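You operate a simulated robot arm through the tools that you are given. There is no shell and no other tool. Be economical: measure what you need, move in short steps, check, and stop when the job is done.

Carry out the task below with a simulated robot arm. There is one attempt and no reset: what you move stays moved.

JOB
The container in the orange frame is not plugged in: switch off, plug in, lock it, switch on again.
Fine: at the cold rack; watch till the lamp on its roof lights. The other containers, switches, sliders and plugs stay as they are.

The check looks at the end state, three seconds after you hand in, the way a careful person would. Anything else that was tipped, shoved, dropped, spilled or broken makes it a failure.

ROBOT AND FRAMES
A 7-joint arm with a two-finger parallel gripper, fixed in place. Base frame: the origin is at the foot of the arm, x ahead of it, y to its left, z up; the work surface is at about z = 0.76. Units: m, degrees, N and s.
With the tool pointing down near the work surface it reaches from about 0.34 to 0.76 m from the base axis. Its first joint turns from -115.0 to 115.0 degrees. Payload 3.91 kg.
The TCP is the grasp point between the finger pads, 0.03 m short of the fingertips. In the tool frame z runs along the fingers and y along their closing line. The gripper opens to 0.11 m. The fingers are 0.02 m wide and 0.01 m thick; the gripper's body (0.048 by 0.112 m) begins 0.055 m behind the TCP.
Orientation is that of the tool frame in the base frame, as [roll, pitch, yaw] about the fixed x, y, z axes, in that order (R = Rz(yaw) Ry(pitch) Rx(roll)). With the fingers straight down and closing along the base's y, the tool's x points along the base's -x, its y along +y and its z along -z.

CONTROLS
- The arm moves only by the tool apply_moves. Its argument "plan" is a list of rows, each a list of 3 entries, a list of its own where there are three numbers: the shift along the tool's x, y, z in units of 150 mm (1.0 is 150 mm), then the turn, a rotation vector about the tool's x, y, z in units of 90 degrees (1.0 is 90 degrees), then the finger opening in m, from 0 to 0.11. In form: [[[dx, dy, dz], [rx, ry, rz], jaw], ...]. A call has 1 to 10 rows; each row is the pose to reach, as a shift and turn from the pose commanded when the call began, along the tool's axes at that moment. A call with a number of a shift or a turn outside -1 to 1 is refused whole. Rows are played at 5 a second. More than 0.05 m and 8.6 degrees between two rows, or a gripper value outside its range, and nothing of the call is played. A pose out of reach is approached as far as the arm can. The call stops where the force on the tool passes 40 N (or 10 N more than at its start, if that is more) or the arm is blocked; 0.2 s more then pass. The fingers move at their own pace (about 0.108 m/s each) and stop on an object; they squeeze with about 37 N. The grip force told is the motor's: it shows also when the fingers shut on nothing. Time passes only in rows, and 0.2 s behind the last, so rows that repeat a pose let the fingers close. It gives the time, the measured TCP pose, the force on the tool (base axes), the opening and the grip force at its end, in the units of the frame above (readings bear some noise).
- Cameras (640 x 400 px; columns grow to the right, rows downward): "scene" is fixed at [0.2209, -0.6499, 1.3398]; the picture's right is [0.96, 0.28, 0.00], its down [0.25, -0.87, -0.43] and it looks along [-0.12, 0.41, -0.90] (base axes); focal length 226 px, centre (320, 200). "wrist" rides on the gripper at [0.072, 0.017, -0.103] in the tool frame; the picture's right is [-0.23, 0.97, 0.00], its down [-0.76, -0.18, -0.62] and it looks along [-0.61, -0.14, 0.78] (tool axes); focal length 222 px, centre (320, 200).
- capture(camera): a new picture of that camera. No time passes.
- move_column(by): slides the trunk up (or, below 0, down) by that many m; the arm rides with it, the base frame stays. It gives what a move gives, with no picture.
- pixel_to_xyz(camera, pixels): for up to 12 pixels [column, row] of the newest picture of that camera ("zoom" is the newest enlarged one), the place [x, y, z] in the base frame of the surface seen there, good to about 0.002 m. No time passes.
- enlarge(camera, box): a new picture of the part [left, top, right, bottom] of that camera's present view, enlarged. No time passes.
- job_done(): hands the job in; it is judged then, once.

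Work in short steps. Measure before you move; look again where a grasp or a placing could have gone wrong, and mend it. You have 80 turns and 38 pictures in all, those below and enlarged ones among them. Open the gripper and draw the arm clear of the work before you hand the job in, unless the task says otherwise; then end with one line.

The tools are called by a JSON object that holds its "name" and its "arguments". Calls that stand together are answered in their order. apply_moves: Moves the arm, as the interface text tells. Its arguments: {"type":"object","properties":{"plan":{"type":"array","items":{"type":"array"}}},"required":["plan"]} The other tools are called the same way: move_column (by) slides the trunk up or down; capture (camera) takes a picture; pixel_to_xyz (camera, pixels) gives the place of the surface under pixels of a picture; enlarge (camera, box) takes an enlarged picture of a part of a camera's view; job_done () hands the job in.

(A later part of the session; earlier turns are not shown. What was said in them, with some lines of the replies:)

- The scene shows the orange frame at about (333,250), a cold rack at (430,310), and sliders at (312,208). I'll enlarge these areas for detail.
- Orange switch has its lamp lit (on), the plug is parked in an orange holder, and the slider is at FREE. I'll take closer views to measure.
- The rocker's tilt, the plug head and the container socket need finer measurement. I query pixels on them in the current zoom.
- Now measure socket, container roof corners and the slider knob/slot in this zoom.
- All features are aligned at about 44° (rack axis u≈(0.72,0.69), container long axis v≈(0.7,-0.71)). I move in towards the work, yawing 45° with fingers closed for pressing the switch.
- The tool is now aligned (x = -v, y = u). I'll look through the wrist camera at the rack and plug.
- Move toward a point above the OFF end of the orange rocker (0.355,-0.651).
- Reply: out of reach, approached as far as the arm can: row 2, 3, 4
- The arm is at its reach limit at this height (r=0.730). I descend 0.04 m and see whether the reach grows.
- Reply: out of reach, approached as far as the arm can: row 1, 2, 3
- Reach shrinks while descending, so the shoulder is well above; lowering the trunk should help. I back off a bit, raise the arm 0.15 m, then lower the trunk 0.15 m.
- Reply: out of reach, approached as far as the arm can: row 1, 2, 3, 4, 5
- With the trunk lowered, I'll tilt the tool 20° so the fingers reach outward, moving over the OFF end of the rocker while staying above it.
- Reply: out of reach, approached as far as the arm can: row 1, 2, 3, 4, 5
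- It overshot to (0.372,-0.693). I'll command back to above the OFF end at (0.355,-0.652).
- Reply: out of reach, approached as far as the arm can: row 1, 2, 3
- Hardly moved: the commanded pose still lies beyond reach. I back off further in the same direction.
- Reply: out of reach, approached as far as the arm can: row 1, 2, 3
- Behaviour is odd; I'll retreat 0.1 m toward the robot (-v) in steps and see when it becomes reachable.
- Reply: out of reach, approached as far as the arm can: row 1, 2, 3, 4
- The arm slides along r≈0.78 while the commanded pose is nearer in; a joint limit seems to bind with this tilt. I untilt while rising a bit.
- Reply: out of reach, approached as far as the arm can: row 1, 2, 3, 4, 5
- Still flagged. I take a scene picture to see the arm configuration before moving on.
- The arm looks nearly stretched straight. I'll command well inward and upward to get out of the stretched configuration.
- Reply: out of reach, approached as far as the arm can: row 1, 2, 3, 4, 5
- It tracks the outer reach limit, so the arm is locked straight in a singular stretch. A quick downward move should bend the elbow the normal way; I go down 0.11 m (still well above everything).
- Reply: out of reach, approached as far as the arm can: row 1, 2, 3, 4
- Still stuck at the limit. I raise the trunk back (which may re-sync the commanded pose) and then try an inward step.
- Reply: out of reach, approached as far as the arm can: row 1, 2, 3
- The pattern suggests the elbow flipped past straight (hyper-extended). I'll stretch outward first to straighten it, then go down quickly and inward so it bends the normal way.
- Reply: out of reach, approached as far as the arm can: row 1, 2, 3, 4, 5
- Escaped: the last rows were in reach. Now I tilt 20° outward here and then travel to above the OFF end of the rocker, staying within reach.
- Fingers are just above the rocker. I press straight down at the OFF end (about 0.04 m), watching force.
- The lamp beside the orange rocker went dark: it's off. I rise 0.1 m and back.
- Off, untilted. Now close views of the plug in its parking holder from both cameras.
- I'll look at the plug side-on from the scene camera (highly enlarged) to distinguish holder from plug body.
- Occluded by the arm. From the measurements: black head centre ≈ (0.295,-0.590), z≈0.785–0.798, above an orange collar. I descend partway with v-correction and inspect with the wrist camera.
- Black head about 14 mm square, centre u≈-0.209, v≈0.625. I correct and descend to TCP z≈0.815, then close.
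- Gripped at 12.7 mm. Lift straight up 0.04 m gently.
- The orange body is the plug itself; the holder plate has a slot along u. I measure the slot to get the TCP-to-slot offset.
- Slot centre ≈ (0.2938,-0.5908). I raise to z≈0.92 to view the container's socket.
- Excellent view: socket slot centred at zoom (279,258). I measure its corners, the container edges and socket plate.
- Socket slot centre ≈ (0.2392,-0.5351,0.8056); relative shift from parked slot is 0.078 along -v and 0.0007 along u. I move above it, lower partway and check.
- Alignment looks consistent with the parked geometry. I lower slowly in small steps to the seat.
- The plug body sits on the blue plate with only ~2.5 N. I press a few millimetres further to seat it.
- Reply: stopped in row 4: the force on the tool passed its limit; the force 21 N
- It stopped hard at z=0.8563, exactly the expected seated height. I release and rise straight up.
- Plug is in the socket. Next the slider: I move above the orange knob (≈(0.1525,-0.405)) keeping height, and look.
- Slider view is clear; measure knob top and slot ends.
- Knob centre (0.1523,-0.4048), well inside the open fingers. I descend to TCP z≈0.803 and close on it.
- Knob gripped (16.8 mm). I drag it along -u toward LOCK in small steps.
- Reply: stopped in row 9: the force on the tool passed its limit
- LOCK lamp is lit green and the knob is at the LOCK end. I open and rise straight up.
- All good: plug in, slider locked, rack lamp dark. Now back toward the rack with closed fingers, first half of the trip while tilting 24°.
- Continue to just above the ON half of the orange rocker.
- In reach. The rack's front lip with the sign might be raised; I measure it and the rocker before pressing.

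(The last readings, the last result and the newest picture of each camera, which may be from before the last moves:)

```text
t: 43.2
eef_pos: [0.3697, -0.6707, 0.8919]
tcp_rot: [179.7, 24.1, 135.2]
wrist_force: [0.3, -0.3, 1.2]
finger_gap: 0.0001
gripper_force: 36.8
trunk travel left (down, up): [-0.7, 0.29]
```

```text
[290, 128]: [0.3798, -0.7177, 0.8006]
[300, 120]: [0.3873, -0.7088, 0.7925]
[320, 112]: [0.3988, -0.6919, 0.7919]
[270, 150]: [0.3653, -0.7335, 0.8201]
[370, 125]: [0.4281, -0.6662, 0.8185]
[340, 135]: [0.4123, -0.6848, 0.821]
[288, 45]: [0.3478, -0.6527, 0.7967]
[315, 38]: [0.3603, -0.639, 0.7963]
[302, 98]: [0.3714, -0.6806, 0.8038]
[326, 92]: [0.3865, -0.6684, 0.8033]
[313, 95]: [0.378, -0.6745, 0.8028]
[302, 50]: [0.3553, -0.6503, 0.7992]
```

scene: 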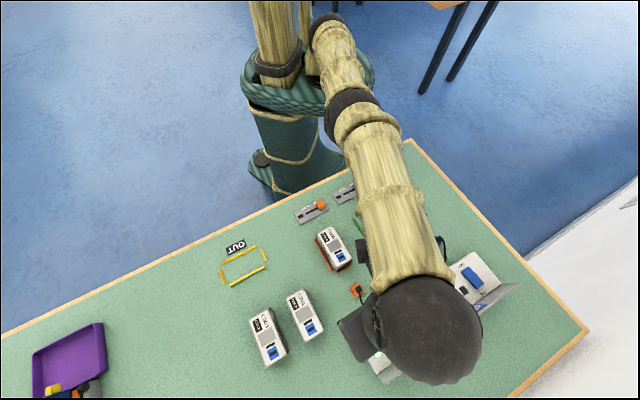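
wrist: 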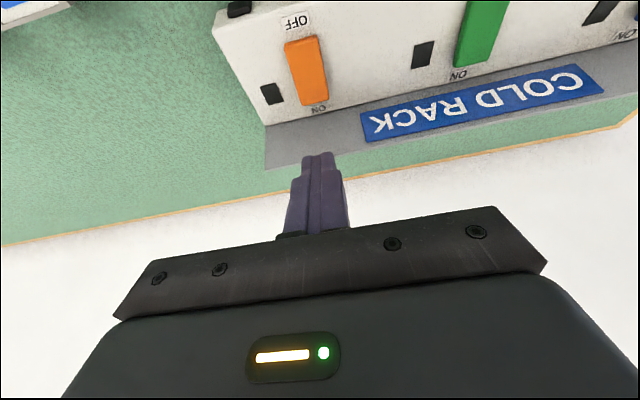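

Panel is at v≈0.776, rocker's raised ON end at v≈0.744; my fingers will clear the panel by ~17 mm. I press down at v≈0.741.

{"name": "apply_moves", "arguments": {"plan": [[[0.04, 0.02, 0.12], [0, 0, 0], 0], [[0.08, 0.02, 0.22], [0, 0, 0], 0], [[0.11, 0.02, 0.29], [0, 0, 0], 0], [[0.13, 0.02, 0.34], [0, 0, 0], 0], [[0.145, 0.02, 0.375], [0, 0, 0], 0], [[0.155, 0.02, 0.398], [0, 0, 0], 0], [[0.155, 0.02, 0.398], [0, 0, 0], 0]]}}

{"name": "capture", "arguments": {"camera": "wrist"}}

```text
t: 44.8
eef_pos: [0.3766, -0.6687, 0.8298]
tcp_rot: [179.7, 24.2, 135.3]
wrist_force: [1.0, -1.6, 4.4]
finger_gap: 0.0
gripper_force: 36.9
trunk travel left (down, up): [-0.7, 0.29]
```

```text
9 pictures are left
```

wrist: 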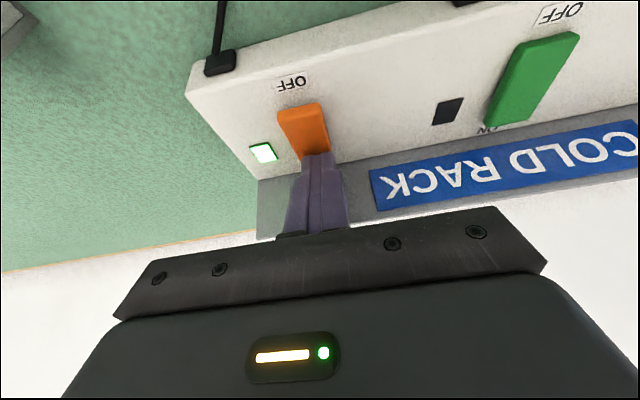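

Rack lamp is lit: switched on. I lift straight up, then back off and untilt.

{"name": "apply_moves", "arguments": {"plan": [[[-0.1, 0, -0.22], [0, 0, 0], 0], [[-0.2, 0, -0.45], [0, 0, 0], 0], [[-0.2, 0, -0.7], [0, 0, 0], 0], [[0, 0, -0.8], [0, 0.067, 0], 0], [[0.25, 0, -0.9], [0, 0.134, 0], 0], [[0.5, 0, -0.95], [0, 0.2, 0], 0], [[0.7, 0, -1], [0, 0.267, 0], 0], [[0.7, 0, -1], [0, 0.267, 0], 0]]}}

{"name": "capture", "arguments": {"camera": "wrist"}}

```text
t: 46.6
eef_pos: [0.263, -0.5575, 0.9244]
tcp_rot: [179.8, 0.0, 135.3]
wrist_force: [0.0, -0.5, 0.2]
finger_gap: 0.0
gripper_force: 36.7
trunk travel left (down, up): [-0.7, 0.29]
```

```text
8 pictures are left
```

wrist: 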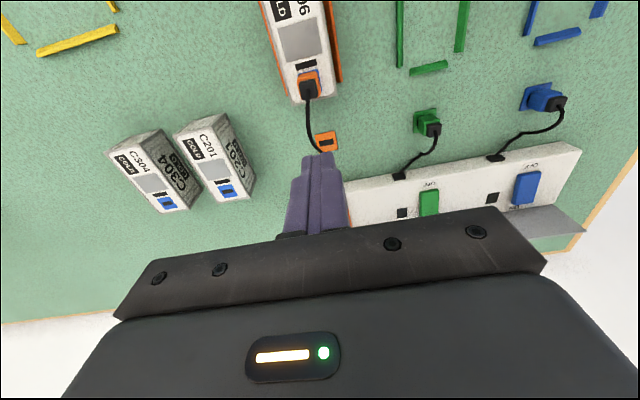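

Roof lamp bar at (305,65) is still dark; it may need time. I draw the arm clear (up and back), opening the gripper, then look.

{"name": "apply_moves", "arguments": {"plan": [[[0, 0, -0.3], [0, 0, 0], 0], [[0.2, -0.1, -0.5], [0, 0, 0], 0], [[0.45, -0.2, -0.55], [0, 0, 0], 0], [[0.7, -0.3, -0.6], [0, 0, 0], 0], [[0.95, -0.4, -0.6], [0, 0, 0], 0], [[0.95, -0.65, -0.6], [0, 0, 0], 0.08], [[0.95, -0.85, -0.6], [0, 0, 0], 0.08], [[0.95, -0.85, -0.6], [0, 0, 0], 0.08]]}}

{"name": "enlarge", "arguments": {"camera": "scene", "box": [280, 190, 440, 390]}}

```text
t: 48.4
eef_pos: [0.0745, -0.5449, 1.0133]
tcp_rot: [179.7, 0.1, 135.4]
wrist_force: [-0.2, 0.4, -0.1]
finger_gap: 0.08
gripper_force: 0.0
trunk travel left (down, up): [-0.7, 0.29]
```

```text
2.00 times, centred on (360, 290) of scene
```

zoom: 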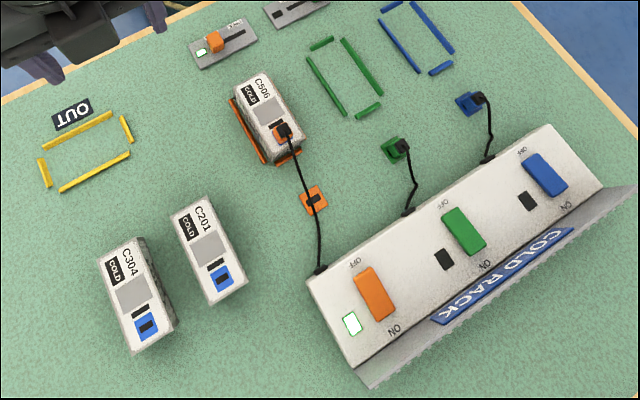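

The rack lamp is on, slider lamp on, plug in place. I wait 2 s for the roof lamp, then enlarge the container.

{"name": "apply_moves", "arguments": {"plan": [[[0, 0, 0], [0, 0, 0], 0.08], [[0, 0, 0], [0, 0, 0], 0.08], [[0, 0, 0], [0, 0, 0], 0.08], [[0, 0, 0], [0, 0, 0], 0.08], [[0, 0, 0], [0, 0, 0], 0.08], [[0, 0, 0], [0, 0, 0], 0.08], [[0, 0, 0], [0, 0, 0], 0.08], [[0, 0, 0], [0, 0, 0], 0.08], [[0, 0, 0], [0, 0, 0], 0.08], [[0, 0, 0], [0, 0, 0], 0.08]]}}

{"name": "enlarge", "arguments": {"camera": "scene", "box": [305, 215, 369, 280]}}

```text
t: 50.6
eef_pos: [0.0754, -0.5447, 1.0108]
tcp_rot: [179.6, 0.1, 135.2]
wrist_force: [0.3, -0.2, 0.2]
finger_gap: 0.0802
gripper_force: 0.1
trunk travel left (down, up): [-0.7, 0.29]
```

```text
6.15 times, centred on (337, 248) of scene
```

zoom: 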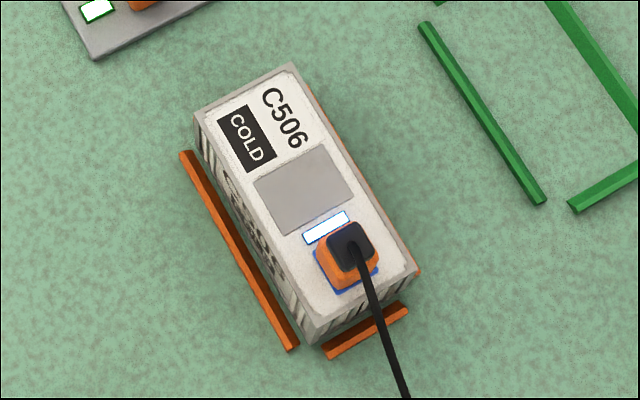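

The roof lamp at zoom (326,228) is now lit; the slider and rack lamps are lit too. The arm is clear and the gripper is open, so I hand in.

{"name": "job_done", "arguments": {}}

```text
The job is handed in.
```

Container C506 in the orange frame is plugged in, locked and switched back on, and its roof lamp is lit; nothing else was touched.
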